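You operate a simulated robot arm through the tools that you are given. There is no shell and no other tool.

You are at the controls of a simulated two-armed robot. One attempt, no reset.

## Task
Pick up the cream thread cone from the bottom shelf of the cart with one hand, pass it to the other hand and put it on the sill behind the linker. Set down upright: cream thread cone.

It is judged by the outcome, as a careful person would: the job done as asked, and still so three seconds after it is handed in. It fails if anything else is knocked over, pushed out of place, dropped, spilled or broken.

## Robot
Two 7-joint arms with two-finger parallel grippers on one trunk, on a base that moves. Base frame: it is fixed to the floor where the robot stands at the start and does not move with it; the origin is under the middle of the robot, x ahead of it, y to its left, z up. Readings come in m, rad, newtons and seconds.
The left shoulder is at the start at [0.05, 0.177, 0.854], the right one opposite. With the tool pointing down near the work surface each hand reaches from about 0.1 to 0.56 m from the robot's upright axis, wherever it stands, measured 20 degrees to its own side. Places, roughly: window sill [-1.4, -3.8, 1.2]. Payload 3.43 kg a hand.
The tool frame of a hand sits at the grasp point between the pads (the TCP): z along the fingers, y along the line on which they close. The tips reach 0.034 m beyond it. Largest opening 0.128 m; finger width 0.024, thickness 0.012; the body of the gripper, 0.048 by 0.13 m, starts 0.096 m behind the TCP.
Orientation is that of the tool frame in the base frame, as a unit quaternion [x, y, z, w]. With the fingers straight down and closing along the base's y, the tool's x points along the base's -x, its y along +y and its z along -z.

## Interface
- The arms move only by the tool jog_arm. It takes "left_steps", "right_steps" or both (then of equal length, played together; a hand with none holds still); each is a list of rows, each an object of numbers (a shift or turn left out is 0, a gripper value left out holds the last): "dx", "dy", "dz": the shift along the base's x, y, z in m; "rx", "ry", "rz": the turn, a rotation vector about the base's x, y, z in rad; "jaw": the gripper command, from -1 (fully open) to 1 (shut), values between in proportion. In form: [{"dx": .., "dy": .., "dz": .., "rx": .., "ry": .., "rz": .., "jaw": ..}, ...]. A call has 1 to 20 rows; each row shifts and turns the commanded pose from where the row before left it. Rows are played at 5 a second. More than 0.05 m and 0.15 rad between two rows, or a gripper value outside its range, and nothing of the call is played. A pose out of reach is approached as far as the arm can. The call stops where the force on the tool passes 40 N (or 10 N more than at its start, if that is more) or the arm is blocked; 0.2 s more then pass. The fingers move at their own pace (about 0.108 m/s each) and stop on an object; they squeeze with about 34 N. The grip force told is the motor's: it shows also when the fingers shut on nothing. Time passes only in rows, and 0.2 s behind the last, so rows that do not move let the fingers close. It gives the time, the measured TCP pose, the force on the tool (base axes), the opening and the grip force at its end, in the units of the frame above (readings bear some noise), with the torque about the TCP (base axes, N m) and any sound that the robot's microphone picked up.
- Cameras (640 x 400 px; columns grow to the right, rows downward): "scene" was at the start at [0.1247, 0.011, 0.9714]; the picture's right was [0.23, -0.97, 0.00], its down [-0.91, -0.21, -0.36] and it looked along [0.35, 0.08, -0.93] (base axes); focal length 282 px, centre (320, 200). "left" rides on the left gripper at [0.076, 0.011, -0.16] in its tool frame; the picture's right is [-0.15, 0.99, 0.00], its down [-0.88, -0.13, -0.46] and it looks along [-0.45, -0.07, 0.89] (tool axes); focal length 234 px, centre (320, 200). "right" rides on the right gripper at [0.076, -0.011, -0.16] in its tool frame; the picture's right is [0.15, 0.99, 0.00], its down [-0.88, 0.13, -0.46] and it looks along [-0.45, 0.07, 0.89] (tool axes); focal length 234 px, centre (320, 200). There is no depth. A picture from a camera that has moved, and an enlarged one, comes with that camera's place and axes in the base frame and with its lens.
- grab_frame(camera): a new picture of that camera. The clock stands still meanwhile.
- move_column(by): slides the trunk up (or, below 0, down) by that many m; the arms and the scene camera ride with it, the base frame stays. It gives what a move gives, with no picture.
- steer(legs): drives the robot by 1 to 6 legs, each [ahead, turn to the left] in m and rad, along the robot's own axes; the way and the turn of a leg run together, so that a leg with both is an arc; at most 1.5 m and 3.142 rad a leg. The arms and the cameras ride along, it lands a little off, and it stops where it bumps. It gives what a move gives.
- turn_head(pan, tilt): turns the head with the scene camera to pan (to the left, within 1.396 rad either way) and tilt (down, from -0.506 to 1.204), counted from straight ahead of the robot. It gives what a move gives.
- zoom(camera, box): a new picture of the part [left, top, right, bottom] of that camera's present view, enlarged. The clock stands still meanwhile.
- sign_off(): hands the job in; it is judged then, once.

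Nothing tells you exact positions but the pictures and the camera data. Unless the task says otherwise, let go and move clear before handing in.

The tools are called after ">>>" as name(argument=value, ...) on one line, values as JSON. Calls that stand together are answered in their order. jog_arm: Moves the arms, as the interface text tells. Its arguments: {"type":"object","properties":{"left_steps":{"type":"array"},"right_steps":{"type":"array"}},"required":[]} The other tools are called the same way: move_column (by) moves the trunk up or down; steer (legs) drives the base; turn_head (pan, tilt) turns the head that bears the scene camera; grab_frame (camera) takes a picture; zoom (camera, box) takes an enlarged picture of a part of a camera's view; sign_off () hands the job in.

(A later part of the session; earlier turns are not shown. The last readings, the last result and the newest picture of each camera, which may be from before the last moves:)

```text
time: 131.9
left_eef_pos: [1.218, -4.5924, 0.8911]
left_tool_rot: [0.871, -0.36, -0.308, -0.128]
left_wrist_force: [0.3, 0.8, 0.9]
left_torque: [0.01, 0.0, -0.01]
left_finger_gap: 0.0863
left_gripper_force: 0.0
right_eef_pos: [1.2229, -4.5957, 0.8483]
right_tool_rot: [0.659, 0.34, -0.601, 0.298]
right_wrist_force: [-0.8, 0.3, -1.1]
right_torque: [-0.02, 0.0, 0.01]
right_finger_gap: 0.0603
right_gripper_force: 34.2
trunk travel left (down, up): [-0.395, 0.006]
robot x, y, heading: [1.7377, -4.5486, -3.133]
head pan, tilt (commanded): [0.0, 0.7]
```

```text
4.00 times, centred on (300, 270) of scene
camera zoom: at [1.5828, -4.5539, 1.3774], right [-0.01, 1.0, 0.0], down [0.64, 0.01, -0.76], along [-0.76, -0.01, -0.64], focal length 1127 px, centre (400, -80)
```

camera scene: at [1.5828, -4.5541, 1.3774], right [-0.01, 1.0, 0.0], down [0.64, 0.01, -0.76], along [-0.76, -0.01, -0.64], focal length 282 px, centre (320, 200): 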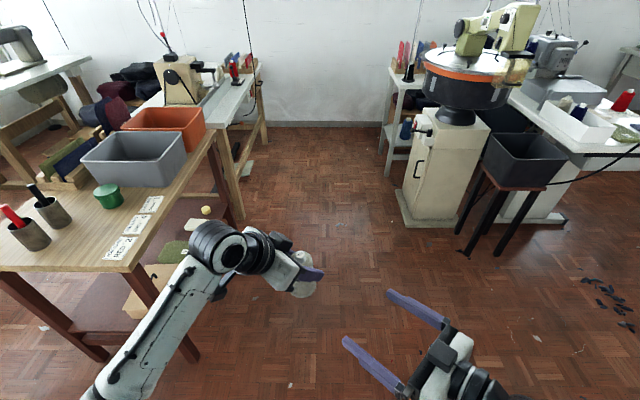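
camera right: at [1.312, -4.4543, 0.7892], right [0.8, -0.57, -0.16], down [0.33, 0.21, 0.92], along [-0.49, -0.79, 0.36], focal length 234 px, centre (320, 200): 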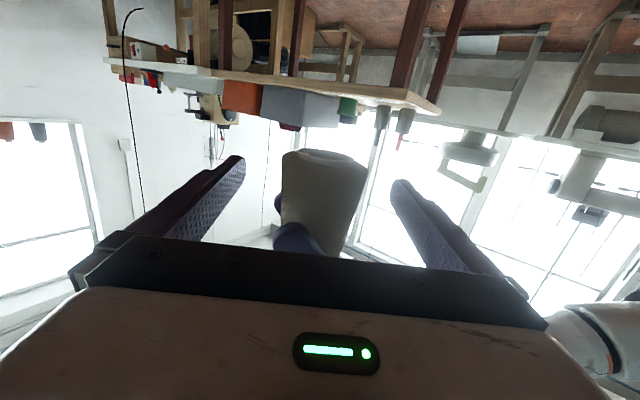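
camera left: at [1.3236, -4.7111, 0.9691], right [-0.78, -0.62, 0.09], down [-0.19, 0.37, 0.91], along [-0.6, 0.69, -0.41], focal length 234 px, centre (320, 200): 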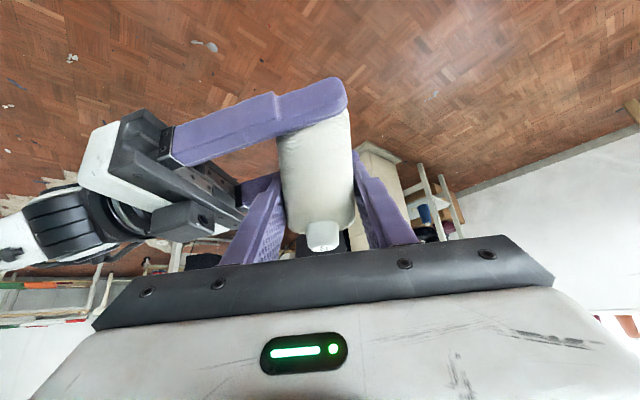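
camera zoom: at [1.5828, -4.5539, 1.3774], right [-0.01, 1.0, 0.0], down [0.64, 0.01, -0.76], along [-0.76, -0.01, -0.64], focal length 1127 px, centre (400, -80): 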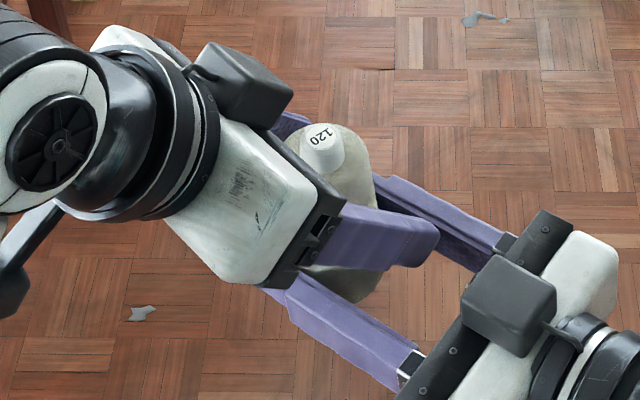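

The right hand now holds the cone alone and upright. I'll withdraw the left hand back and up.

>>> jog_arm(left_steps=[{"dx": 0.0089, "dy": -0.0089, "dz": 0.0156}, {"dx": 0.0134, "dy": -0.0133, "dz": 0.0234}, {"dx": 0.0134, "dy": -0.0133, "dz": 0.0234}, {"dx": 0.0134, "dy": -0.0133, "dz": 0.0234}, {"dx": 0.0134, "dy": -0.0133, "dz": 0.0234}, {"dx": 0.0, "dy": -0.03, "dz": 0.0}, {"dx": 0.0, "dy": -0.03, "dz": 0.0}])

>>> grab_frame(camera="scene")

>>> grab_frame(camera="right")

>>> grab_frame(camera="left")

```text
time: 133.5
left_eef_pos: [1.2796, -4.7155, 0.999]
left_tool_rot: [0.871, -0.36, -0.308, -0.129]
left_wrist_force: [0.7, -0.2, 0.0]
left_torque: [0.01, -0.03, -0.02]
left_finger_gap: 0.0864
left_gripper_force: 0.1
right_eef_pos: [1.2222, -4.5945, 0.8502]
right_tool_rot: [0.66, 0.34, -0.601, 0.298]
right_wrist_force: [-0.7, 0.3, 0.2]
right_torque: [-0.02, -0.03, -0.02]
right_finger_gap: 0.0604
right_gripper_force: 34.1
trunk travel left (down, up): [-0.395, 0.006]
robot x, y, heading: [1.7363, -4.5498, -3.13]
head pan, tilt (commanded): [0.0, 0.7]
```

```text
taken
camera scene: at [1.5829, -4.5543, 1.3774], right [-0.01, 1.0, 0.0], down [0.64, 0.01, -0.77], along [-0.76, -0.01, -0.64], focal length 282 px, centre (320, 200)
```

scene: 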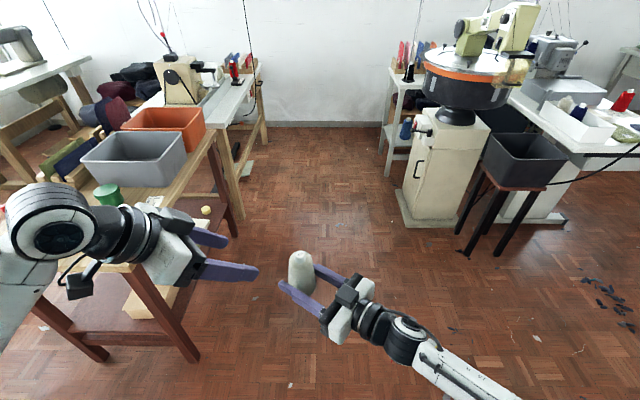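

```text
taken
camera right: at [1.312, -4.4543, 0.7894], right [0.8, -0.57, -0.16], down [0.33, 0.21, 0.92], along [-0.49, -0.79, 0.36], focal length 234 px, centre (320, 200)
```

right: 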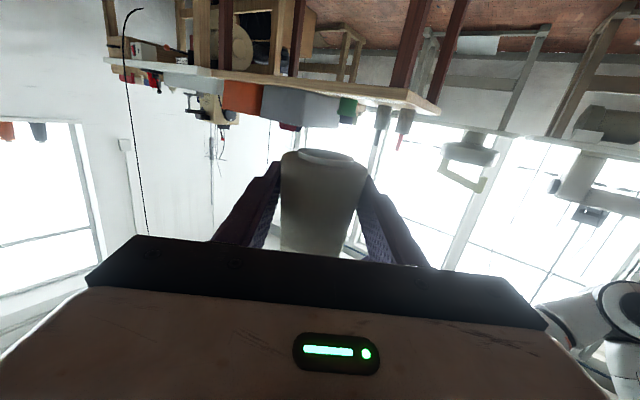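

```text
taken
camera left: at [1.3848, -4.8337, 1.0774], right [-0.78, -0.62, 0.09], down [-0.19, 0.37, 0.91], along [-0.6, 0.69, -0.41], focal length 234 px, centre (320, 200)
```

left: 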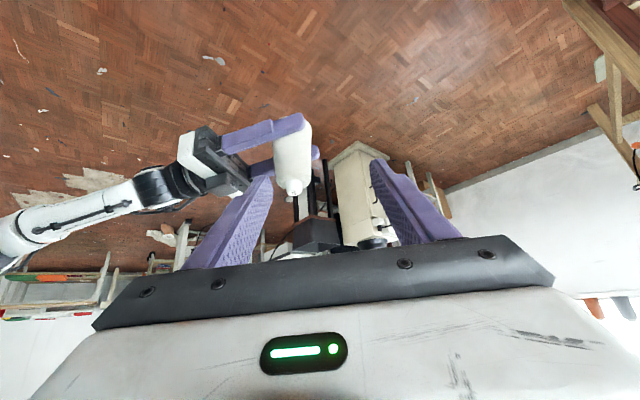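

The hand-over is complete and the cone is upright in the right hand. Now I'll swing the right hand to point straight ahead and bring the left hand down and in, so both arms are narrow for the aisle.

>>> jog_arm(left_steps=[{"dz": -0.01, "rz": 0.098}, {"dz": -0.02, "rz": 0.098, "dy": -0.004}, {"dz": -0.03, "rz": 0.098, "dy": -0.004}, {"dz": -0.03, "rz": 0.098, "dy": -0.004}, {"dz": -0.03, "rz": 0.098, "dy": -0.004}, {"dz": -0.03, "rz": 0.098, "dy": -0.004}, {"dz": -0.03, "rz": 0.098}, {"dz": -0.03, "rz": 0.098}], right_steps=[{"dy": 0.025, "dz": 0.0, "rz": -0.117}, {"dy": 0.029, "dz": 0.01, "rz": -0.117}, {"dy": 0.029, "dz": 0.02, "rz": -0.117}, {"dy": 0.029, "dz": 0.02, "rz": -0.117}, {"dy": 0.029, "dz": 0.025, "rz": -0.117}, {"dy": 0.029, "dz": 0.025, "rz": -0.117}, {"dy": 0.029, "dz": 0.025, "rz": -0.117}, {"dy": 0.025, "dz": 0.025, "rz": -0.116}])

>>> turn_head(pan=0.0, tilt=0.55)

>>> grab_frame(camera="scene")

>>> grab_frame(camera="right")

>>> grab_frame(camera="left")

```text
time: 135.3
left_eef_pos: [1.2786, -4.7335, 0.7902]
left_tool_rot: [0.943, 0.001, -0.334, 0.0]
left_wrist_force: [0.3, 0.5, -0.5]
left_torque: [-0.01, 0.02, 0.03]
left_finger_gap: 0.0867
left_gripper_force: 0.0
right_eef_pos: [1.2241, -4.3724, 0.9975]
right_tool_rot: [0.742, 0.006, -0.671, -0.005]
right_wrist_force: [-0.1, 0.1, -1.6]
right_torque: [0.0, 0.0, -0.02]
right_finger_gap: 0.0603
right_gripper_force: 33.6
trunk travel left (down, up): [-0.395, 0.006]
robot x, y, heading: [1.7359, -4.5504, -3.125]
head pan, tilt (commanded): [0.0, 0.7]
```

```text
time: 136.0
left_eef_pos: [1.2772, -4.7332, 0.7899]
left_tool_rot: [0.942, 0.0, -0.334, -0.002]
left_wrist_force: [0.4, 0.6, 0.1]
left_torque: [0.01, 0.02, 0.02]
left_finger_gap: 0.0861
left_gripper_force: 0.1
right_eef_pos: [1.2227, -4.3735, 0.9976]
right_tool_rot: [0.741, 0.006, -0.671, -0.005]
right_wrist_force: [0.3, -0.4, -1.5]
right_torque: [0.02, 0.0, -0.01]
right_finger_gap: 0.0604
right_gripper_force: 34.1
trunk travel left (down, up): [-0.395, 0.006]
robot x, y, heading: [1.7366, -4.5517, -3.129]
head pan, tilt (commanded): [0.0, 0.55]
```

```text
taken
camera scene: at [1.5779, -4.5539, 1.3905], right [-0.01, 1.0, 0.0], down [0.52, 0.01, -0.85], along [-0.85, -0.01, -0.52], focal length 282 px, centre (320, 200)
```

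scene: 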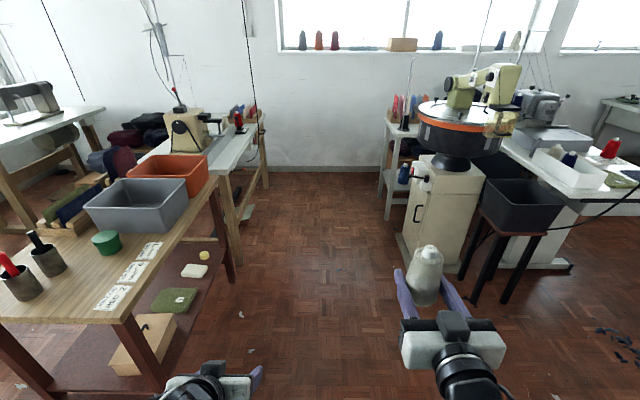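

```text
taken
camera right: at [1.3897, -4.3606, 0.9378], right [0.02, -0.99, -0.16], down [0.37, -0.14, 0.92], along [-0.93, -0.07, 0.36], focal length 234 px, centre (320, 200)
```

right: 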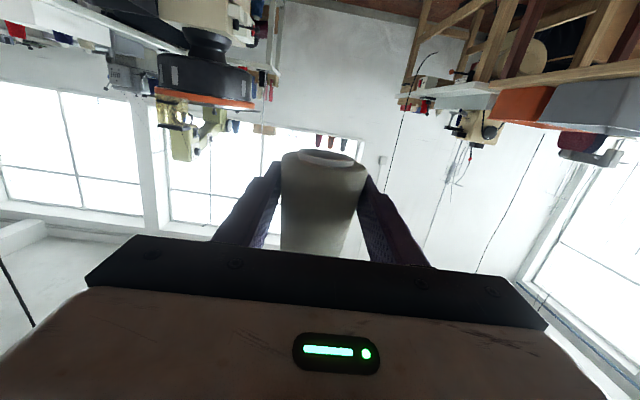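

```text
taken
camera left: at [1.4386, -4.7426, 0.8695], right [-0.11, -0.99, 0.09], down [-0.4, 0.13, 0.91], along [-0.91, 0.07, -0.41], focal length 234 px, centre (320, 200)
```

left: 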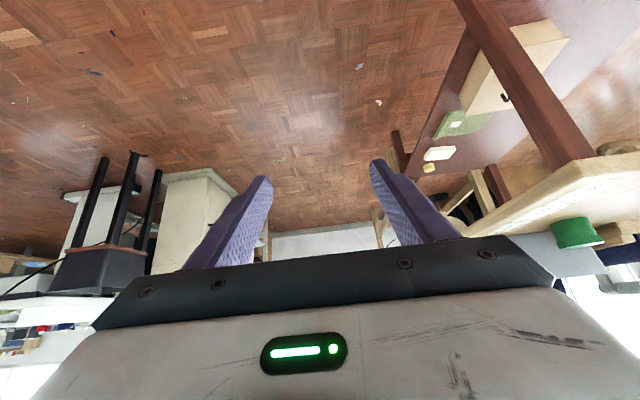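

Both arms are narrow now and the head is above sill height, so I can see the sill's top. I'll zoom in to choose a spot and check elbow widths.

>>> zoom(camera="scene", box=[260, 20, 460, 80])

>>> zoom(camera="scene", box=[330, 20, 430, 80])

>>> turn_head(pan=-1.1, tilt=0.7)

>>> grab_frame(camera="scene")

>>> turn_head(pan=1.1, tilt=0.7)

>>> grab_frame(camera="scene")

```text
3.20 times, centred on (360, 50) of scene
camera zoom: at [1.5779, -4.5539, 1.3905], right [-0.01, 1.0, 0.0], down [0.52, 0.01, -0.85], along [-0.85, -0.01, -0.52], focal length 901 px, centre (192, 680)
```

zoom: 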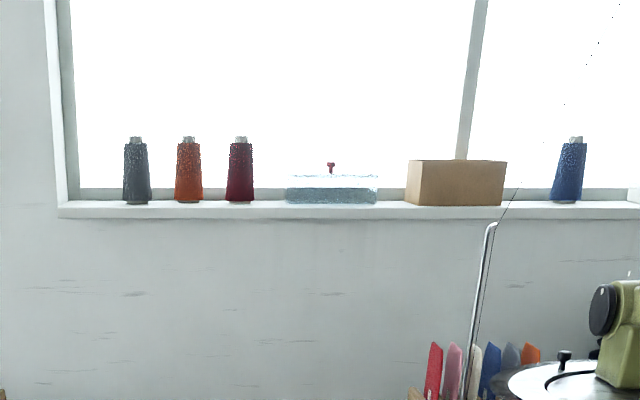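

```text
6.40 times, centred on (380, 50) of scene
camera zoom: at [1.5779, -4.5539, 1.3905], right [-0.01, 1.0, 0.0], down [0.52, 0.01, -0.85], along [-0.85, -0.01, -0.52], focal length 1803 px, centre (-64, 1160)
```

zoom: 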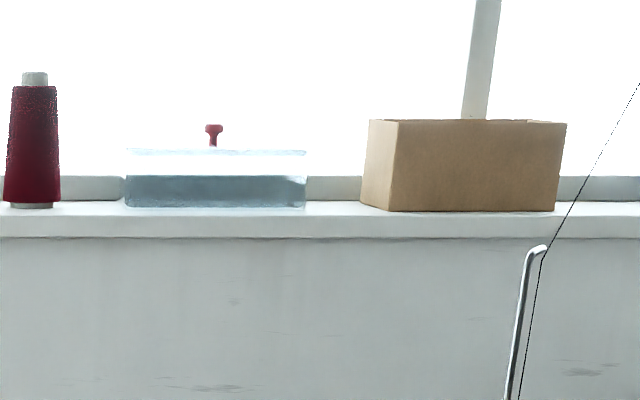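

```text
time: 137.4
left_eef_pos: [1.2799, -4.7323, 0.792]
left_tool_rot: [0.943, 0.0, -0.333, -0.003]
left_wrist_force: [0.3, -0.2, -0.8]
left_torque: [-0.03, 0.0, 0.02]
left_finger_gap: 0.0861
left_gripper_force: 0.1
right_eef_pos: [1.2227, -4.3734, 0.9974]
right_tool_rot: [0.741, 0.006, -0.671, -0.005]
right_wrist_force: [-0.7, 0.2, -1.6]
right_torque: [-0.03, -0.01, -0.02]
right_finger_gap: 0.0605
right_gripper_force: 33.8
trunk travel left (down, up): [-0.395, 0.006]
robot x, y, heading: [1.7388, -4.5494, -3.127]
head pan, tilt (commanded): [-1.1, 0.7]
```

```text
taken
camera scene: at [1.6282, -4.4777, 1.3774], right [0.89, 0.46, 0.0], down [0.3, -0.57, -0.76], along [-0.36, 0.68, -0.64], focal length 282 px, centre (320, 200)
```

scene: 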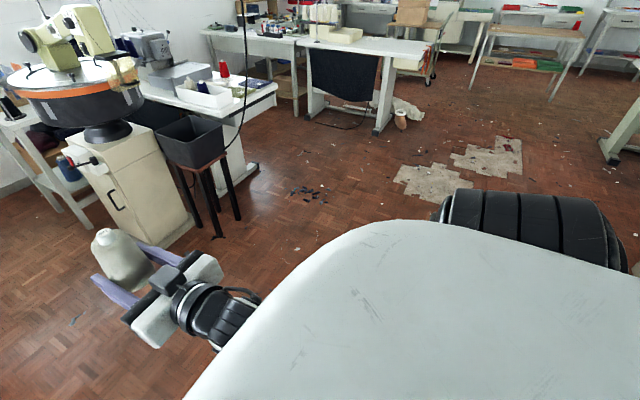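

```text
time: 139.4
left_eef_pos: [1.2798, -4.7329, 0.7906]
left_tool_rot: [0.943, 0.0, -0.334, -0.002]
left_wrist_force: [-0.5, -0.1, -0.7]
left_torque: [-0.02, 0.0, 0.04]
left_finger_gap: 0.0865
left_gripper_force: 0.1
right_eef_pos: [1.2226, -4.3737, 0.9978]
right_tool_rot: [0.741, 0.007, -0.671, -0.004]
right_wrist_force: [0.7, 0.6, -1.6]
right_torque: [-0.03, -0.01, -0.02]
right_finger_gap: 0.0603
right_gripper_force: 33.9
trunk travel left (down, up): [-0.395, 0.006]
robot x, y, heading: [1.7377, -4.5502, -3.135]
head pan, tilt (commanded): [1.1, 0.7]
```

```text
taken
camera scene: at [1.63, -4.629, 1.3774], right [-0.9, 0.44, 0.0], down [0.29, 0.58, -0.76], along [-0.34, -0.69, -0.64], focal length 282 px, centre (320, 200)
```

scene: 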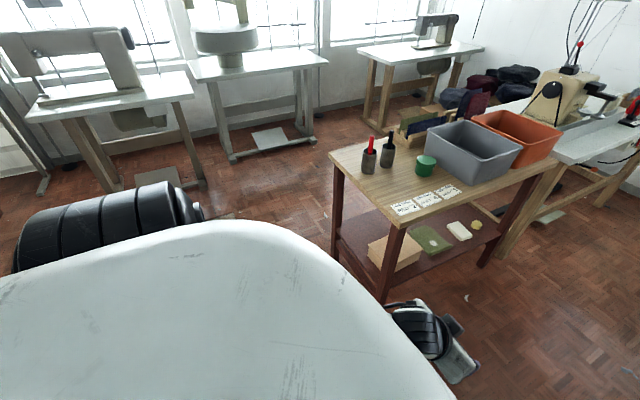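

The sill has a clear stretch left of the grey cone; other gaps are narrow or next to a glass dish. I'll drive up the aisle in stages, keeping midway between the linker and the left-hand tables.

>>> steer(legs=[[0.9, 0.0]])

>>> turn_head(pan=-0.6, tilt=0.5)

>>> grab_frame(camera="scene")

>>> turn_head(pan=0.3, tilt=0.4)

>>> grab_frame(camera="scene")

>>> grab_frame(camera="left")

```text
time: 144.2
left_eef_pos: [0.3822, -4.7391, 0.791]
left_tool_rot: [0.943, -0.003, -0.333, -0.002]
left_wrist_force: [-0.1, -0.1, 0.2]
left_torque: [-0.02, 0.0, 0.04]
left_finger_gap: 0.0865
left_gripper_force: 0.1
right_eef_pos: [0.3267, -4.3788, 0.9986]
right_tool_rot: [0.742, 0.004, -0.671, -0.007]
right_wrist_force: [-0.3, -0.7, -0.8]
right_torque: [0.0, -0.02, 0.0]
right_finger_gap: 0.0603
right_gripper_force: 34.0
trunk travel left (down, up): [-0.395, 0.006]
robot x, y, heading: [0.8372, -4.5596, -3.136]
head pan, tilt (commanded): [1.1, 0.7]
```

```text
time: 145.9
left_eef_pos: [0.3822, -4.74, 0.7902]
left_tool_rot: [0.943, -0.002, -0.333, -0.002]
left_wrist_force: [-0.5, 0.4, 0.4]
left_torque: [0.04, -0.01, 0.01]
left_finger_gap: 0.0866
left_gripper_force: 0.0
right_eef_pos: [0.3279, -4.3791, 0.9977]
right_tool_rot: [0.741, 0.004, -0.671, -0.007]
right_wrist_force: [-0.5, 0.4, -1.7]
right_torque: [-0.04, -0.02, 0.02]
right_finger_gap: 0.0605
right_gripper_force: 33.3
trunk travel left (down, up): [-0.395, 0.006]
robot x, y, heading: [0.8389, -4.5601, -3.135]
head pan, tilt (commanded): [-0.6, 0.499]
```

```text
taken
camera scene: at [0.6962, -4.5099, 1.3951], right [0.56, 0.83, 0.0], down [0.4, -0.27, -0.88], along [-0.73, 0.49, -0.48], focal length 282 px, centre (320, 200)
```

scene: 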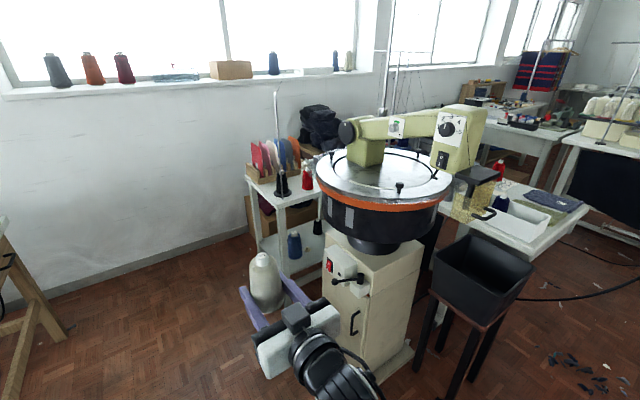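

```text
time: 147.1
left_eef_pos: [0.3807, -4.739, 0.7898]
left_tool_rot: [0.943, -0.003, -0.334, -0.002]
left_wrist_force: [-0.5, 0.2, 0.4]
left_torque: [0.0, 0.0, -0.02]
left_finger_gap: 0.0862
left_gripper_force: 0.0
right_eef_pos: [0.3285, -4.3792, 0.9983]
right_tool_rot: [0.742, 0.004, -0.671, -0.006]
right_wrist_force: [0.0, 0.5, -1.3]
right_torque: [0.01, 0.01, -0.04]
right_finger_gap: 0.0604
right_gripper_force: 33.6
trunk travel left (down, up): [-0.395, 0.006]
robot x, y, heading: [0.8418, -4.5606, -3.136]
head pan, tilt (commanded): [0.3, 0.4]
```

```text
taken
camera scene: at [0.6833, -4.5887, 1.4042], right [-0.3, 0.95, 0.0], down [0.37, 0.12, -0.92], along [-0.88, -0.28, -0.39], focal length 282 px, centre (320, 200)
```

scene: 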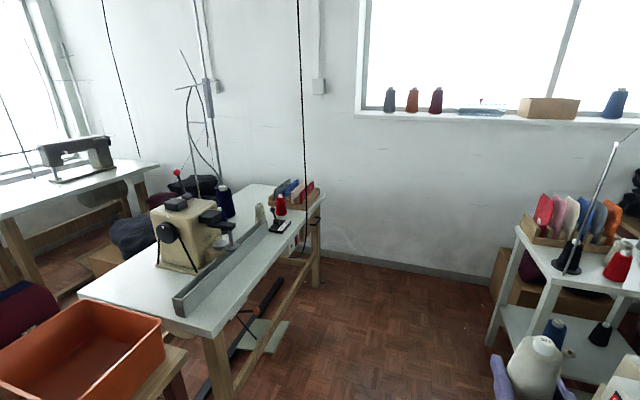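

```text
taken
camera left: at [0.5416, -4.7494, 0.8693], right [-0.12, -0.99, 0.09], down [-0.4, 0.13, 0.91], along [-0.91, 0.07, -0.41], focal length 234 px, centre (320, 200)
```

left: 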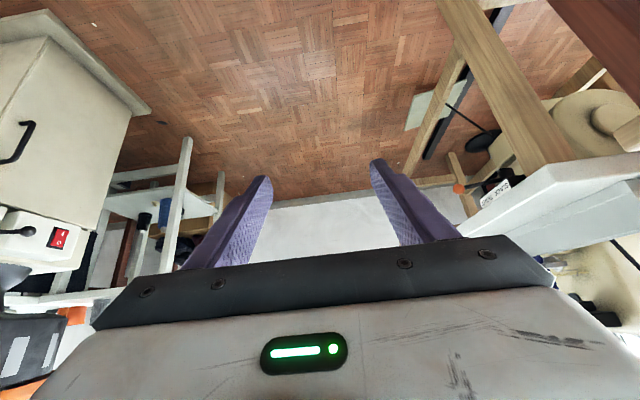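

I'm partway up the aisle with good clearance, and the linker and left tables are well off to the sides. I'll zoom in on the free left end of the sill.

>>> zoom(camera="scene", box=[340, 70, 500, 150])

>>> zoom(camera="scene", box=[480, 70, 640, 150])

```text
4.00 times, centred on (420, 110) of scene
camera zoom: at [0.6833, -4.5887, 1.4042], right [-0.3, 0.95, 0.0], down [0.37, 0.12, -0.92], along [-0.88, -0.28, -0.39], focal length 1127 px, centre (-80, 560)
```

zoom: 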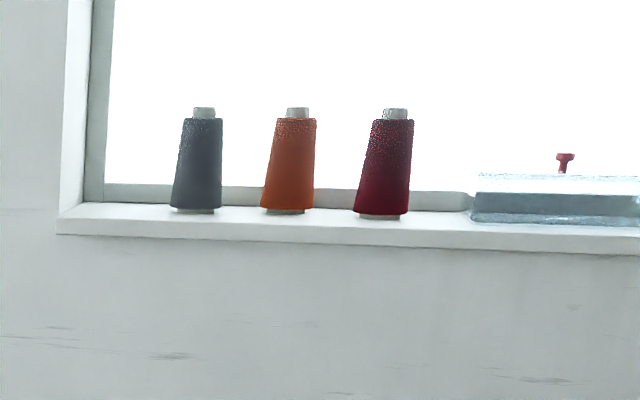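

```text
4.00 times, centred on (560, 110) of scene
camera zoom: at [0.6833, -4.5887, 1.4042], right [-0.3, 0.95, 0.0], down [0.37, 0.12, -0.92], along [-0.88, -0.28, -0.39], focal length 1127 px, centre (-640, 560)
```

zoom: 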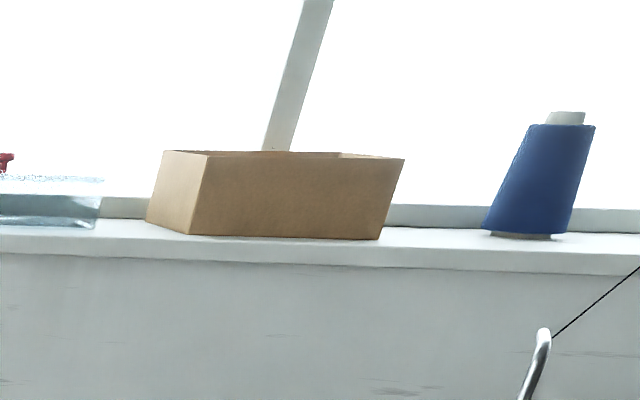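

There's a strip of free sill surface in front of the row of cones, about 0.15 m deep, straight ahead of the right hand near y≈-4.37, between the red cone and the glass dish. I'll raise and extend the right hand to above sill height before driving in.

>>> jog_arm(right_steps=[{"dx": -0.0125, "dz": 0.03}, {"dx": -0.0125, "dz": 0.03}, {"dx": -0.0125, "dz": 0.03}, {"dx": -0.0125, "dz": 0.03}, {"dx": -0.0125, "dz": 0.03}, {"dx": -0.0125, "dz": 0.03}, {"dx": -0.0125, "dz": 0.03}, {"dx": -0.0125, "dz": 0.03}, {"dx": -0.0125, "dz": 0.03}, {"dx": -0.0125, "dz": 0.04}])

>>> turn_head(pan=-0.6, tilt=0.4)

>>> grab_frame(camera="scene")

>>> grab_frame(camera="right")

```text
time: 149.3
left_eef_pos: [0.3817, -4.7393, 0.7917]
left_tool_rot: [0.943, -0.003, -0.334, -0.002]
left_wrist_force: [0.4, 0.0, -0.1]
left_torque: [0.02, -0.01, -0.04]
left_finger_gap: 0.0866
left_gripper_force: 0.0
right_eef_pos: [0.201, -4.3782, 1.3078]
right_tool_rot: [0.742, 0.006, -0.67, -0.005]
right_wrist_force: [0.3, -0.5, -1.2]
right_torque: [-0.01, 0.0, 0.0]
right_finger_gap: 0.0602
right_gripper_force: 34.3
trunk travel left (down, up): [-0.395, 0.006]
robot x, y, heading: [0.8393, -4.5628, -3.134]
head pan, tilt (commanded): [0.3, 0.4]
```

```text
time: 150.5
left_eef_pos: [0.3818, -4.7387, 0.7908]
left_tool_rot: [0.943, -0.002, -0.333, -0.002]
left_wrist_force: [-1.3, 0.2, 0.0]
left_torque: [0.02, -0.02, 0.02]
left_finger_gap: 0.0865
left_gripper_force: 0.0
right_eef_pos: [0.2005, -4.3785, 1.3081]
right_tool_rot: [0.742, 0.006, -0.671, -0.005]
right_wrist_force: [-0.3, -0.2, -1.2]
right_torque: [0.0, -0.01, -0.03]
right_finger_gap: 0.0604
right_gripper_force: 34.3
trunk travel left (down, up): [-0.395, 0.006]
robot x, y, heading: [0.8388, -4.5558, -3.132]
head pan, tilt (commanded): [-0.6, 0.4]
```

```text
taken
camera scene: at [0.6948, -4.509, 1.4042], right [0.56, 0.83, 0.0], down [0.32, -0.22, -0.92], along [-0.76, 0.51, -0.39], focal length 282 px, centre (320, 200)
```

scene: 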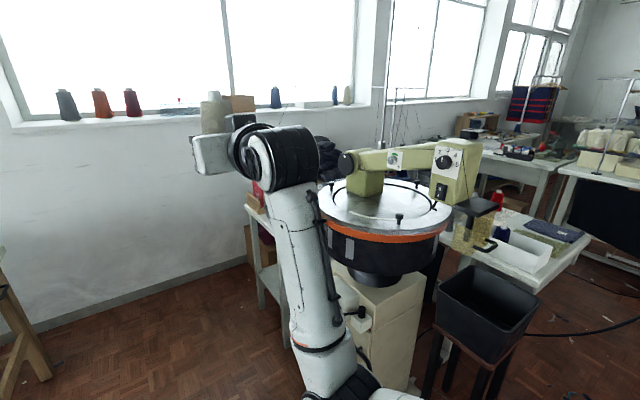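

```text
taken
camera right: at [0.3684, -4.3668, 1.2479], right [0.01, -0.99, -0.16], down [0.36, -0.15, 0.92], along [-0.93, -0.07, 0.36], focal length 234 px, centre (320, 200)
```

right: 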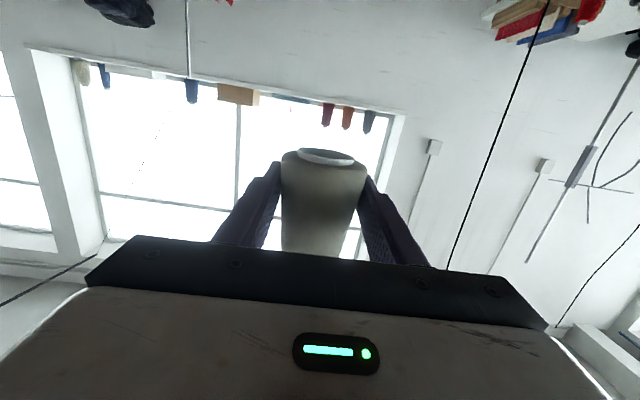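

The right arm is narrow with its elbow straight below the forearm. I'll drive forward along the aisle toward the sill, stopping short to look.

>>> steer(legs=[[1.1, 0.0]])

>>> turn_head(pan=-0.1, tilt=0.35)

>>> grab_frame(camera="scene")

>>> grab_frame(camera="right")

>>> grab_frame(camera="left")

```text
time: 155.9
left_eef_pos: [-0.6711, -4.7706, 0.7913]
left_tool_rot: [0.943, 0.01, -0.333, 0.002]
left_wrist_force: [0.2, -0.2, 0.0]
left_torque: [0.01, 0.01, 0.02]
left_finger_gap: 0.0865
left_gripper_force: 0.0
right_eef_pos: [-0.8605, -4.4165, 1.3084]
right_tool_rot: [0.742, 0.014, -0.671, 0.002]
right_wrist_force: [0.3, -0.2, -1.4]
right_torque: [0.0, 0.01, -0.02]
right_finger_gap: 0.0604
right_gripper_force: 33.8
trunk travel left (down, up): [-0.395, 0.006]
robot x, y, heading: [-0.2162, -4.5751, -3.116]
head pan, tilt (commanded): [-0.6, 0.4]
```

```text
time: 156.9
left_eef_pos: [-0.6711, -4.7706, 0.7906]
left_tool_rot: [0.943, 0.01, -0.333, 0.002]
left_wrist_force: [0.5, -1.1, 0.5]
left_torque: [0.01, -0.02, 0.03]
left_finger_gap: 0.0864
left_gripper_force: 0.0
right_eef_pos: [-0.8603, -4.4147, 1.3082]
right_tool_rot: [0.742, 0.013, -0.671, 0.002]
right_wrist_force: [-0.7, 1.0, -1.1]
right_torque: [0.02, -0.01, -0.01]
right_finger_gap: 0.0602
right_gripper_force: 33.8
trunk travel left (down, up): [-0.395, 0.006]
robot x, y, heading: [-0.2172, -4.5822, -3.116]
head pan, tilt (commanded): [-0.099, 0.351]
```

```text
taken
camera scene: at [-0.3794, -4.5765, 1.4088], right [0.07, 1.0, 0.0], down [0.34, -0.02, -0.94], along [-0.94, 0.06, -0.34], focal length 282 px, centre (320, 200)
```

scene: 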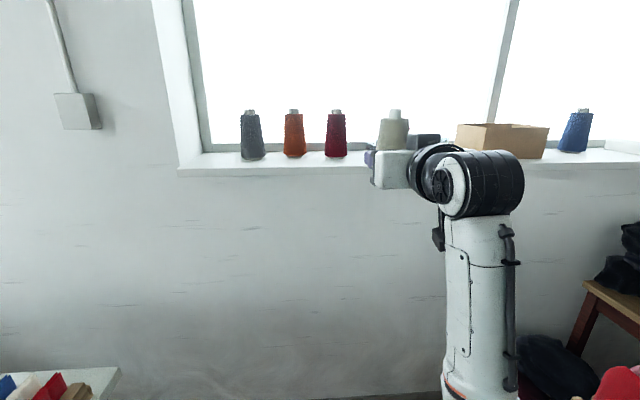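

```text
taken
camera right: at [-0.6944, -4.3991, 1.2482], right [0.04, -0.99, -0.16], down [0.37, -0.14, 0.92], along [-0.93, -0.09, 0.36], focal length 234 px, centre (320, 200)
```

right: 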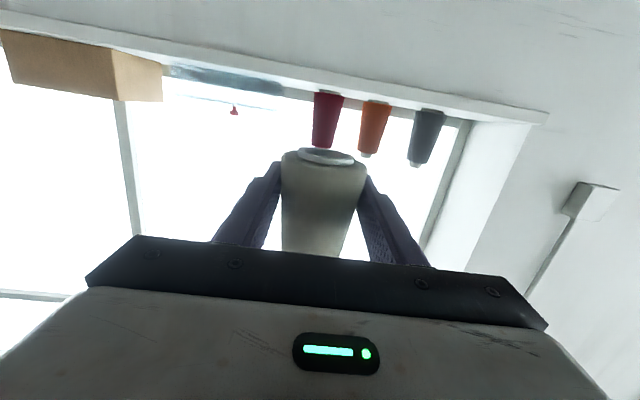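

```text
taken
camera left: at [-0.5116, -4.7772, 0.8693], right [-0.09, -0.99, 0.09], down [-0.4, 0.12, 0.91], along [-0.91, 0.05, -0.41], focal length 234 px, centre (320, 200)
```

left: 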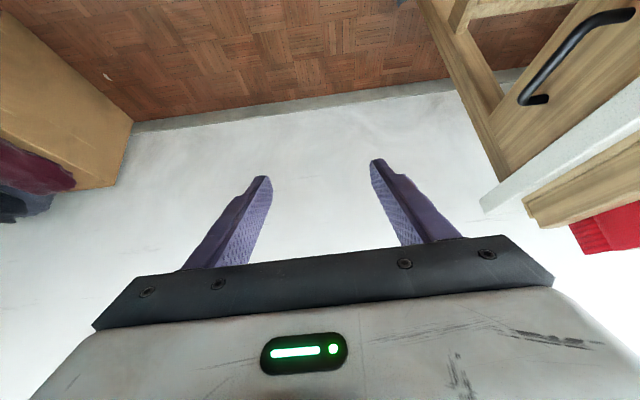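

I'm about 1 m from the wall with the cone well above sill height. I'll zoom in on the sill surface and also check the left side clearance.

>>> zoom(camera="scene", box=[160, 90, 400, 190])

>>> turn_head(pan=0.9, tilt=0.8)

>>> grab_frame(camera="scene")

```text
2.67 times, centred on (280, 140) of scene
camera zoom: at [-0.3794, -4.5765, 1.4088], right [0.07, 1.0, 0.0], down [0.34, -0.02, -0.94], along [-0.94, 0.06, -0.34], focal length 751 px, centre (427, 360)
```

zoom: 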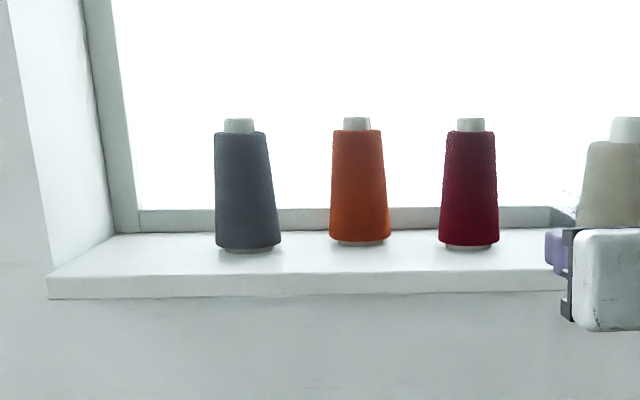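

```text
time: 158.1
left_eef_pos: [-0.6714, -4.7704, 0.7912]
left_tool_rot: [0.942, 0.009, -0.334, 0.002]
left_wrist_force: [0.1, 0.6, 0.2]
left_torque: [0.01, 0.01, 0.03]
left_finger_gap: 0.0867
left_gripper_force: 0.1
right_eef_pos: [-0.8622, -4.4149, 1.3084]
right_tool_rot: [0.742, 0.014, -0.67, 0.002]
right_wrist_force: [0.3, 0.3, -2.1]
right_torque: [-0.03, -0.01, -0.01]
right_finger_gap: 0.0603
right_gripper_force: 34.4
trunk travel left (down, up): [-0.395, 0.006]
robot x, y, heading: [-0.2127, -4.5758, -3.11]
head pan, tilt (commanded): [0.901, 0.799]
```

```text
taken
camera scene: at [-0.3346, -4.6476, 1.3692], right [-0.8, 0.6, 0.0], down [0.43, 0.58, -0.7], along [-0.42, -0.56, -0.72], focal length 282 px, centre (320, 200)
```

scene: 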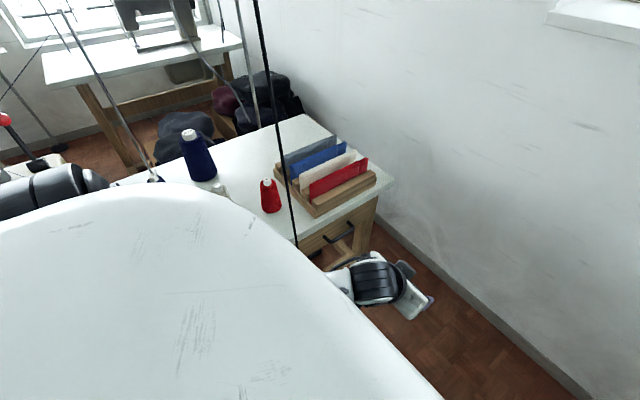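

The sill runs from about x=-1.25 to -1.51 with the cones set back, so there's a free front strip roughly 14 cm deep. I'll straighten the heading and move forward 0.40 m with the cone held 8 cm above the sill.

>>> steer(legs=[[0.0, -0.03], [0.4, 0.0]])

>>> turn_head(pan=-0.1, tilt=0.5)

>>> grab_frame(camera="scene")

>>> grab_frame(camera="right")

```text
time: 161.0
left_eef_pos: [-1.0713, -4.759, 0.7903]
left_tool_rot: [0.943, -0.003, -0.333, -0.002]
left_wrist_force: [-0.8, -0.3, 0.6]
left_torque: [0.04, -0.01, 0.04]
left_finger_gap: 0.0866
left_gripper_force: 0.1
right_eef_pos: [-1.2497, -4.3975, 1.3075]
right_tool_rot: [0.742, 0.003, -0.671, -0.008]
right_wrist_force: [-0.2, -0.7, -1.0]
right_torque: [-0.03, 0.01, 0.0]
right_finger_gap: 0.0603
right_gripper_force: 34.2
trunk travel left (down, up): [-0.395, 0.006]
robot x, y, heading: [-0.6096, -4.5763, -3.133]
head pan, tilt (commanded): [0.901, 0.799]
```

```text
time: 162.2
left_eef_pos: [-1.0705, -4.7593, 0.7909]
left_tool_rot: [0.943, -0.004, -0.334, -0.002]
left_wrist_force: [-0.2, 0.0, 0.8]
left_torque: [-0.02, -0.02, -0.04]
left_finger_gap: 0.0866
left_gripper_force: 0.0
right_eef_pos: [-1.2495, -4.3978, 1.3091]
right_tool_rot: [0.741, 0.003, -0.671, -0.008]
right_wrist_force: [-0.9, 0.5, -1.6]
right_torque: [-0.01, -0.01, -0.01]
right_finger_gap: 0.0602
right_gripper_force: 34.3
trunk travel left (down, up): [-0.395, 0.006]
robot x, y, heading: [-0.6133, -4.5801, -3.137]
head pan, tilt (commanded): [-0.099, 0.499]
```

```text
taken
camera scene: at [-0.7713, -4.5731, 1.3951], right [0.1, 1.0, 0.0], down [0.48, -0.05, -0.88], along [-0.87, 0.08, -0.48], focal length 282 px, centre (320, 200)
```

scene: 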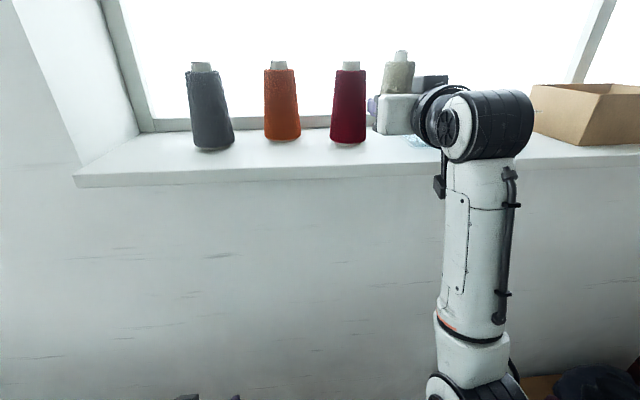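

```text
taken
camera right: at [-1.0833, -4.3865, 1.2482], right [0.01, -0.99, -0.16], down [0.36, -0.15, 0.92], along [-0.93, -0.07, 0.36], focal length 234 px, centre (320, 200)
```

right: 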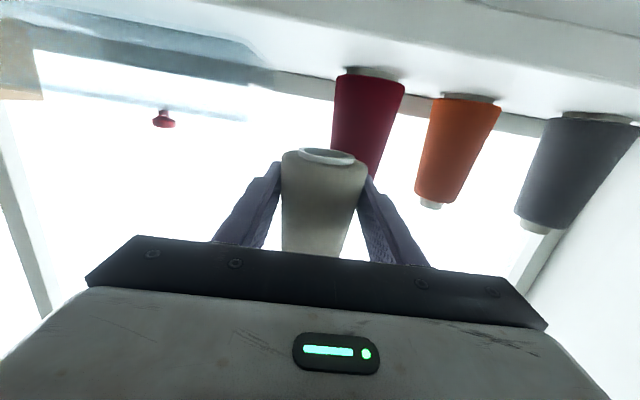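

The cone is over the front edge of the sill with the red cone and the glass dish clearly behind it. I'll move forward and slightly right to (-1.315, -4.37), still 8 cm up, and check.

>>> jog_arm(right_steps=[{"dx": -0.0165, "dy": 0.007}, {"dx": -0.0165, "dy": 0.007}, {"dx": -0.0165, "dy": 0.007}, {"dx": -0.016, "dy": 0.007}, {"dz": -0.015}, {"dz": -0.015}, {}])

>>> grab_frame(camera="right")

>>> turn_head(pan=-0.4, tilt=0.4)

>>> zoom(camera="scene", box=[120, 60, 440, 260])

```text
time: 163.8
left_eef_pos: [-1.0714, -4.7585, 0.7905]
left_tool_rot: [0.943, -0.003, -0.334, -0.003]
left_wrist_force: [-0.7, 0.0, -0.6]
left_torque: [-0.01, -0.02, 0.05]
left_finger_gap: 0.0863
left_gripper_force: 0.1
right_eef_pos: [-1.3143, -4.3694, 1.2782]
right_tool_rot: [0.742, 0.003, -0.67, -0.008]
right_wrist_force: [0.3, 0.4, -1.4]
right_torque: [0.0, -0.02, -0.03]
right_finger_gap: 0.0606
right_gripper_force: 33.7
trunk travel left (down, up): [-0.395, 0.006]
robot x, y, heading: [-0.6104, -4.5803, -3.136]
head pan, tilt (commanded): [-0.099, 0.499]
```

```text
taken
camera right: at [-1.1478, -4.3589, 1.218], right [0.01, -0.99, -0.16], down [0.36, -0.15, 0.92], along [-0.93, -0.07, 0.36], focal length 234 px, centre (320, 200)
```

right: 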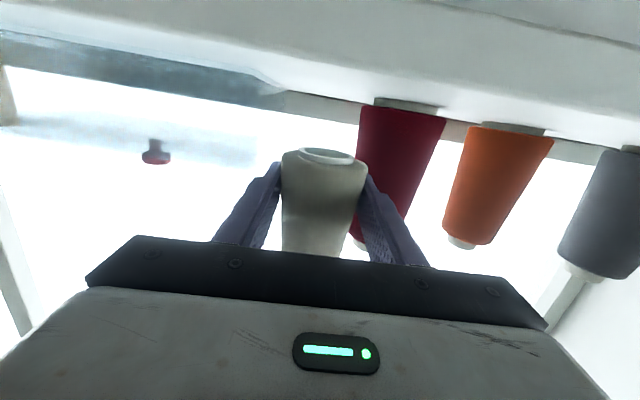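

```text
time: 164.7
left_eef_pos: [-1.0717, -4.7591, 0.7908]
left_tool_rot: [0.943, -0.005, -0.333, -0.003]
left_wrist_force: [0.9, 0.2, 0.1]
left_torque: [0.02, -0.01, 0.0]
left_finger_gap: 0.0868
left_gripper_force: 0.0
right_eef_pos: [-1.3142, -4.3703, 1.2786]
right_tool_rot: [0.742, 0.003, -0.67, -0.008]
right_wrist_force: [-0.5, 0.4, -1.5]
right_torque: [0.0, 0.01, -0.01]
right_finger_gap: 0.0598
right_gripper_force: 33.9
trunk travel left (down, up): [-0.395, 0.006]
robot x, y, heading: [-0.6125, -4.5781, -3.138]
head pan, tilt (commanded): [-0.4, 0.4]
```

```text
2.00 times, centred on (280, 160) of scene
camera zoom: at [-0.7663, -4.5461, 1.4042], right [0.39, 0.92, 0.0], down [0.36, -0.15, -0.92], along [-0.85, 0.35, -0.39], focal length 563 px, centre (400, 280)
```

zoom: 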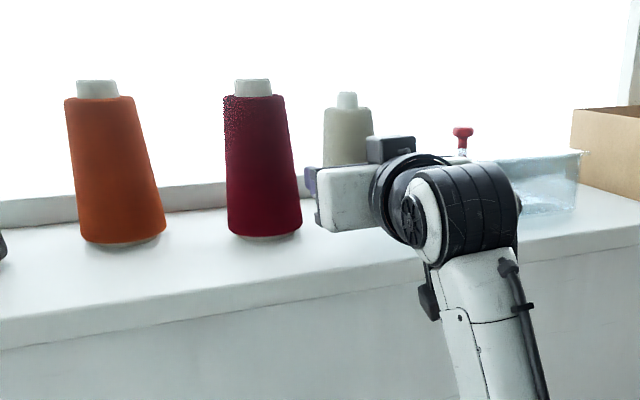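

The cone hangs just above the clear strip of sill. I'll lower it gently, watching the wrist force for contact.

>>> jog_arm(right_steps=[{"dz": -0.012}, {"dz": -0.012}, {"dz": -0.012}, {"dz": -0.006}, {}])

>>> grab_frame(camera="right")

>>> zoom(camera="scene", box=[200, 80, 400, 205])

```text
time: 165.8
left_eef_pos: [-1.071, -4.7579, 0.7902]
left_tool_rot: [0.943, -0.003, -0.333, -0.003]
left_wrist_force: [-0.2, -0.3, 0.1]
left_torque: [0.0, 0.0, -0.01]
left_finger_gap: 0.0867
left_gripper_force: 0.0
right_eef_pos: [-1.3142, -4.3679, 1.2348]
right_tool_rot: [0.741, 0.003, -0.671, -0.008]
right_wrist_force: [0.5, 0.0, -1.1]
right_torque: [-0.02, 0.0, 0.01]
right_finger_gap: 0.06
right_gripper_force: 33.8
trunk travel left (down, up): [-0.395, 0.006]
robot x, y, heading: [-0.6085, -4.5793, -3.137]
head pan, tilt (commanded): [-0.4, 0.4]
```

```text
taken
camera right: at [-1.1477, -4.3577, 1.1753], right [0.01, -0.99, -0.16], down [0.36, -0.15, 0.92], along [-0.93, -0.07, 0.36], focal length 234 px, centre (320, 200)
```

right: 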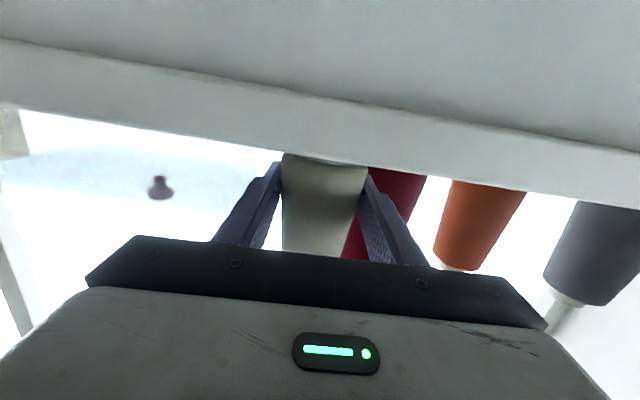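

```text
3.20 times, centred on (300, 142) of scene
camera zoom: at [-0.7662, -4.546, 1.4042], right [0.39, 0.92, 0.0], down [0.36, -0.15, -0.92], along [-0.85, 0.36, -0.39], focal length 901 px, centre (384, 384)
```

zoom: 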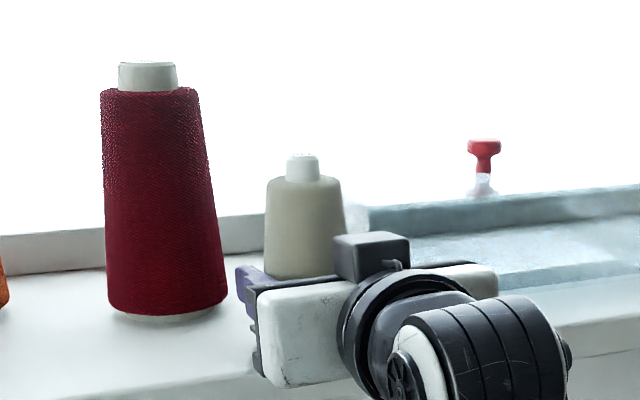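

The base should be within about a centimetre of the sill. I'll creep down in 2–3 mm steps.

>>> jog_arm(right_steps=[{"dz": -0.003}, {"dz": -0.002}, {}])

>>> jog_arm(right_steps=[{"dz": -0.002}, {}])

>>> jog_arm(right_steps=[{"dz": -0.002}, {}])

```text
time: 166.7
left_eef_pos: [-1.0718, -4.758, 0.7904]
left_tool_rot: [0.943, -0.004, -0.334, -0.004]
left_wrist_force: [-0.2, -0.2, 0.5]
left_torque: [-0.01, 0.01, -0.03]
left_finger_gap: 0.0864
left_gripper_force: 0.1
right_eef_pos: [-1.3142, -4.3688, 1.2319]
right_tool_rot: [0.742, 0.003, -0.671, -0.008]
right_wrist_force: [-1.0, 0.0, 0.7]
right_torque: [0.0, 0.01, -0.01]
right_finger_gap: 0.0601
right_gripper_force: 34.4
trunk travel left (down, up): [-0.395, 0.006]
robot x, y, heading: [-0.611, -4.5767, -3.138]
head pan, tilt (commanded): [-0.4, 0.4]
```

```text
time: 167.2
left_eef_pos: [-1.0715, -4.7592, 0.7913]
left_tool_rot: [0.943, -0.005, -0.333, -0.004]
left_wrist_force: [0.9, 0.8, 0.2]
left_torque: [0.02, 0.01, 0.0]
left_finger_gap: 0.0866
left_gripper_force: 0.1
right_eef_pos: [-1.3143, -4.368, 1.2313]
right_tool_rot: [0.741, 0.003, -0.672, -0.008]
right_wrist_force: [-3.3, 1.5, 6.7]
right_torque: [-0.09, 0.04, -0.02]
right_finger_gap: 0.06
right_gripper_force: 33.4
trunk travel left (down, up): [-0.395, 0.006]
robot x, y, heading: [-0.6109, -4.5813, -3.135]
head pan, tilt (commanded): [-0.4, 0.4]
```

```text
time: 167.8
left_eef_pos: [-1.0706, -4.7592, 0.7913]
left_tool_rot: [0.942, -0.004, -0.334, -0.003]
left_wrist_force: [0.4, 0.3, -0.2]
left_torque: [0.02, -0.01, -0.02]
left_finger_gap: 0.0863
left_gripper_force: 0.0
right_eef_pos: [-1.3131, -4.3696, 1.2322]
right_tool_rot: [0.738, 0.003, -0.675, -0.008]
right_wrist_force: [-8.1, 3.2, 18.5]
right_torque: [-0.18, 0.05, -0.06]
right_finger_gap: 0.0601
right_gripper_force: 34.1
trunk travel left (down, up): [-0.395, 0.006]
robot x, y, heading: [-0.609, -4.5807, -3.139]
head pan, tilt (commanded): [-0.4, 0.4]
```

The cone has touched down at about 18 N. I'll relieve the pressure a little and look before releasing.

>>> jog_arm(right_steps=[{"dz": 0.002}, {"dz": 0.0015}, {}])

>>> zoom(camera="scene", box=[200, 80, 400, 205])

>>> grab_frame(camera="right")

```text
time: 168.7
left_eef_pos: [-1.0709, -4.7585, 0.7915]
left_tool_rot: [0.942, -0.003, -0.334, -0.002]
left_wrist_force: [0.1, -0.7, 0.1]
left_torque: [-0.01, -0.02, 0.0]
left_finger_gap: 0.0867
left_gripper_force: 0.1
right_eef_pos: [-1.313, -4.3691, 1.2309]
right_tool_rot: [0.741, 0.003, -0.671, -0.008]
right_wrist_force: [-2.6, 3.4, 11.7]
right_torque: [-0.17, 0.01, -0.06]
right_finger_gap: 0.0602
right_gripper_force: 33.9
trunk travel left (down, up): [-0.395, 0.006]
robot x, y, heading: [-0.6099, -4.5818, -3.147]
head pan, tilt (commanded): [-0.4, 0.4]
```

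```text
3.20 times, centred on (300, 142) of scene
camera zoom: at [-0.7649, -4.546, 1.4044], right [0.39, 0.92, 0.0], down [0.36, -0.15, -0.92], along [-0.85, 0.36, -0.39], focal length 901 px, centre (384, 384)
```

zoom: 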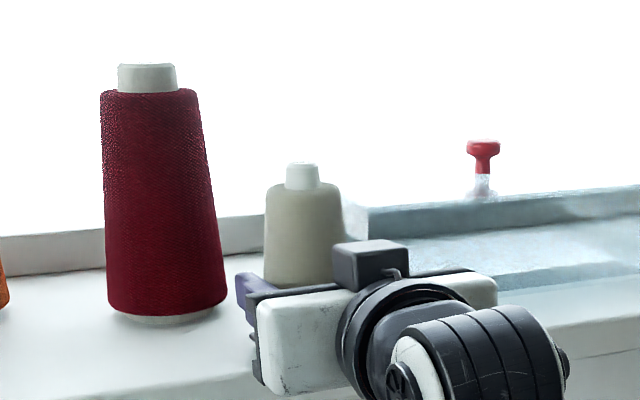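

```text
taken
camera right: at [-1.1473, -4.358, 1.1711], right [0.01, -0.99, -0.16], down [0.37, -0.15, 0.92], along [-0.93, -0.07, 0.36], focal length 234 px, centre (320, 200)
```

right: 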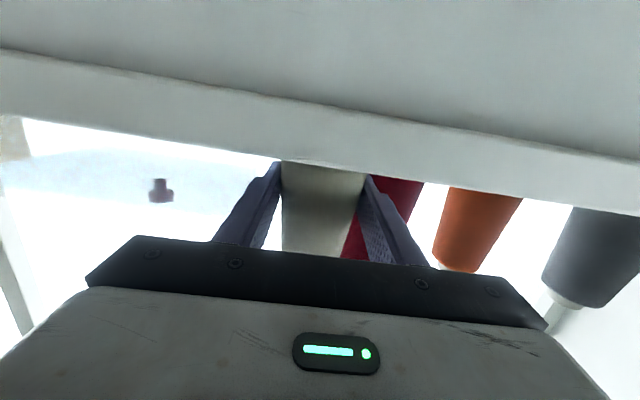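

Contact is under the cone's base and it looks vertical. I'll take off a bit more load, then open the fingers gradually.

>>> jog_arm(right_steps=[{"dz": 0.0015}, {}, {"jaw": 0.02}, {"jaw": -0.05}, {}, {"jaw": -0.15}, {"jaw": -0.3}, {"jaw": -0.45}, {}])

>>> zoom(camera="scene", box=[200, 80, 400, 205])

>>> grab_frame(camera="right")

```text
time: 170.7
left_eef_pos: [-1.0702, -4.7591, 0.7918]
left_tool_rot: [0.943, -0.005, -0.334, -0.003]
left_wrist_force: [0.5, -0.6, 0.1]
left_torque: [-0.01, 0.02, 0.0]
left_finger_gap: 0.0863
left_gripper_force: 0.0
right_eef_pos: [-1.315, -4.3686, 1.2313]
right_tool_rot: [0.741, 0.003, -0.672, -0.008]
right_wrist_force: [-0.2, 0.3, -0.1]
right_torque: [0.01, 0.02, -0.01]
right_finger_gap: 0.0928
right_gripper_force: 0.1
trunk travel left (down, up): [-0.395, 0.006]
robot x, y, heading: [-0.607, -4.5839, -3.14]
head pan, tilt (commanded): [-0.4, 0.4]
```

```text
3.20 times, centred on (300, 142) of scene
camera zoom: at [-0.7661, -4.5461, 1.4043], right [0.39, 0.92, 0.0], down [0.36, -0.15, -0.92], along [-0.85, 0.36, -0.39], focal length 901 px, centre (384, 384)
```

zoom: 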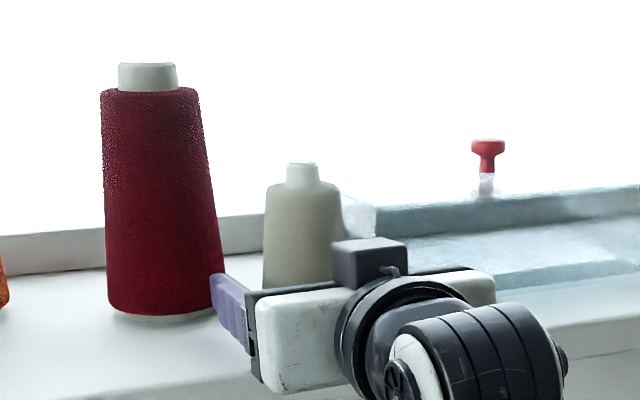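

```text
taken
camera right: at [-1.1488, -4.3585, 1.1716], right [0.01, -0.99, -0.16], down [0.36, -0.15, 0.92], along [-0.93, -0.07, 0.36], focal length 234 px, centre (320, 200)
```

right: 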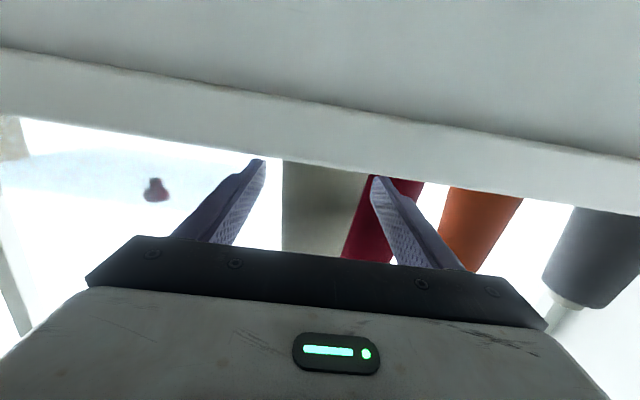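

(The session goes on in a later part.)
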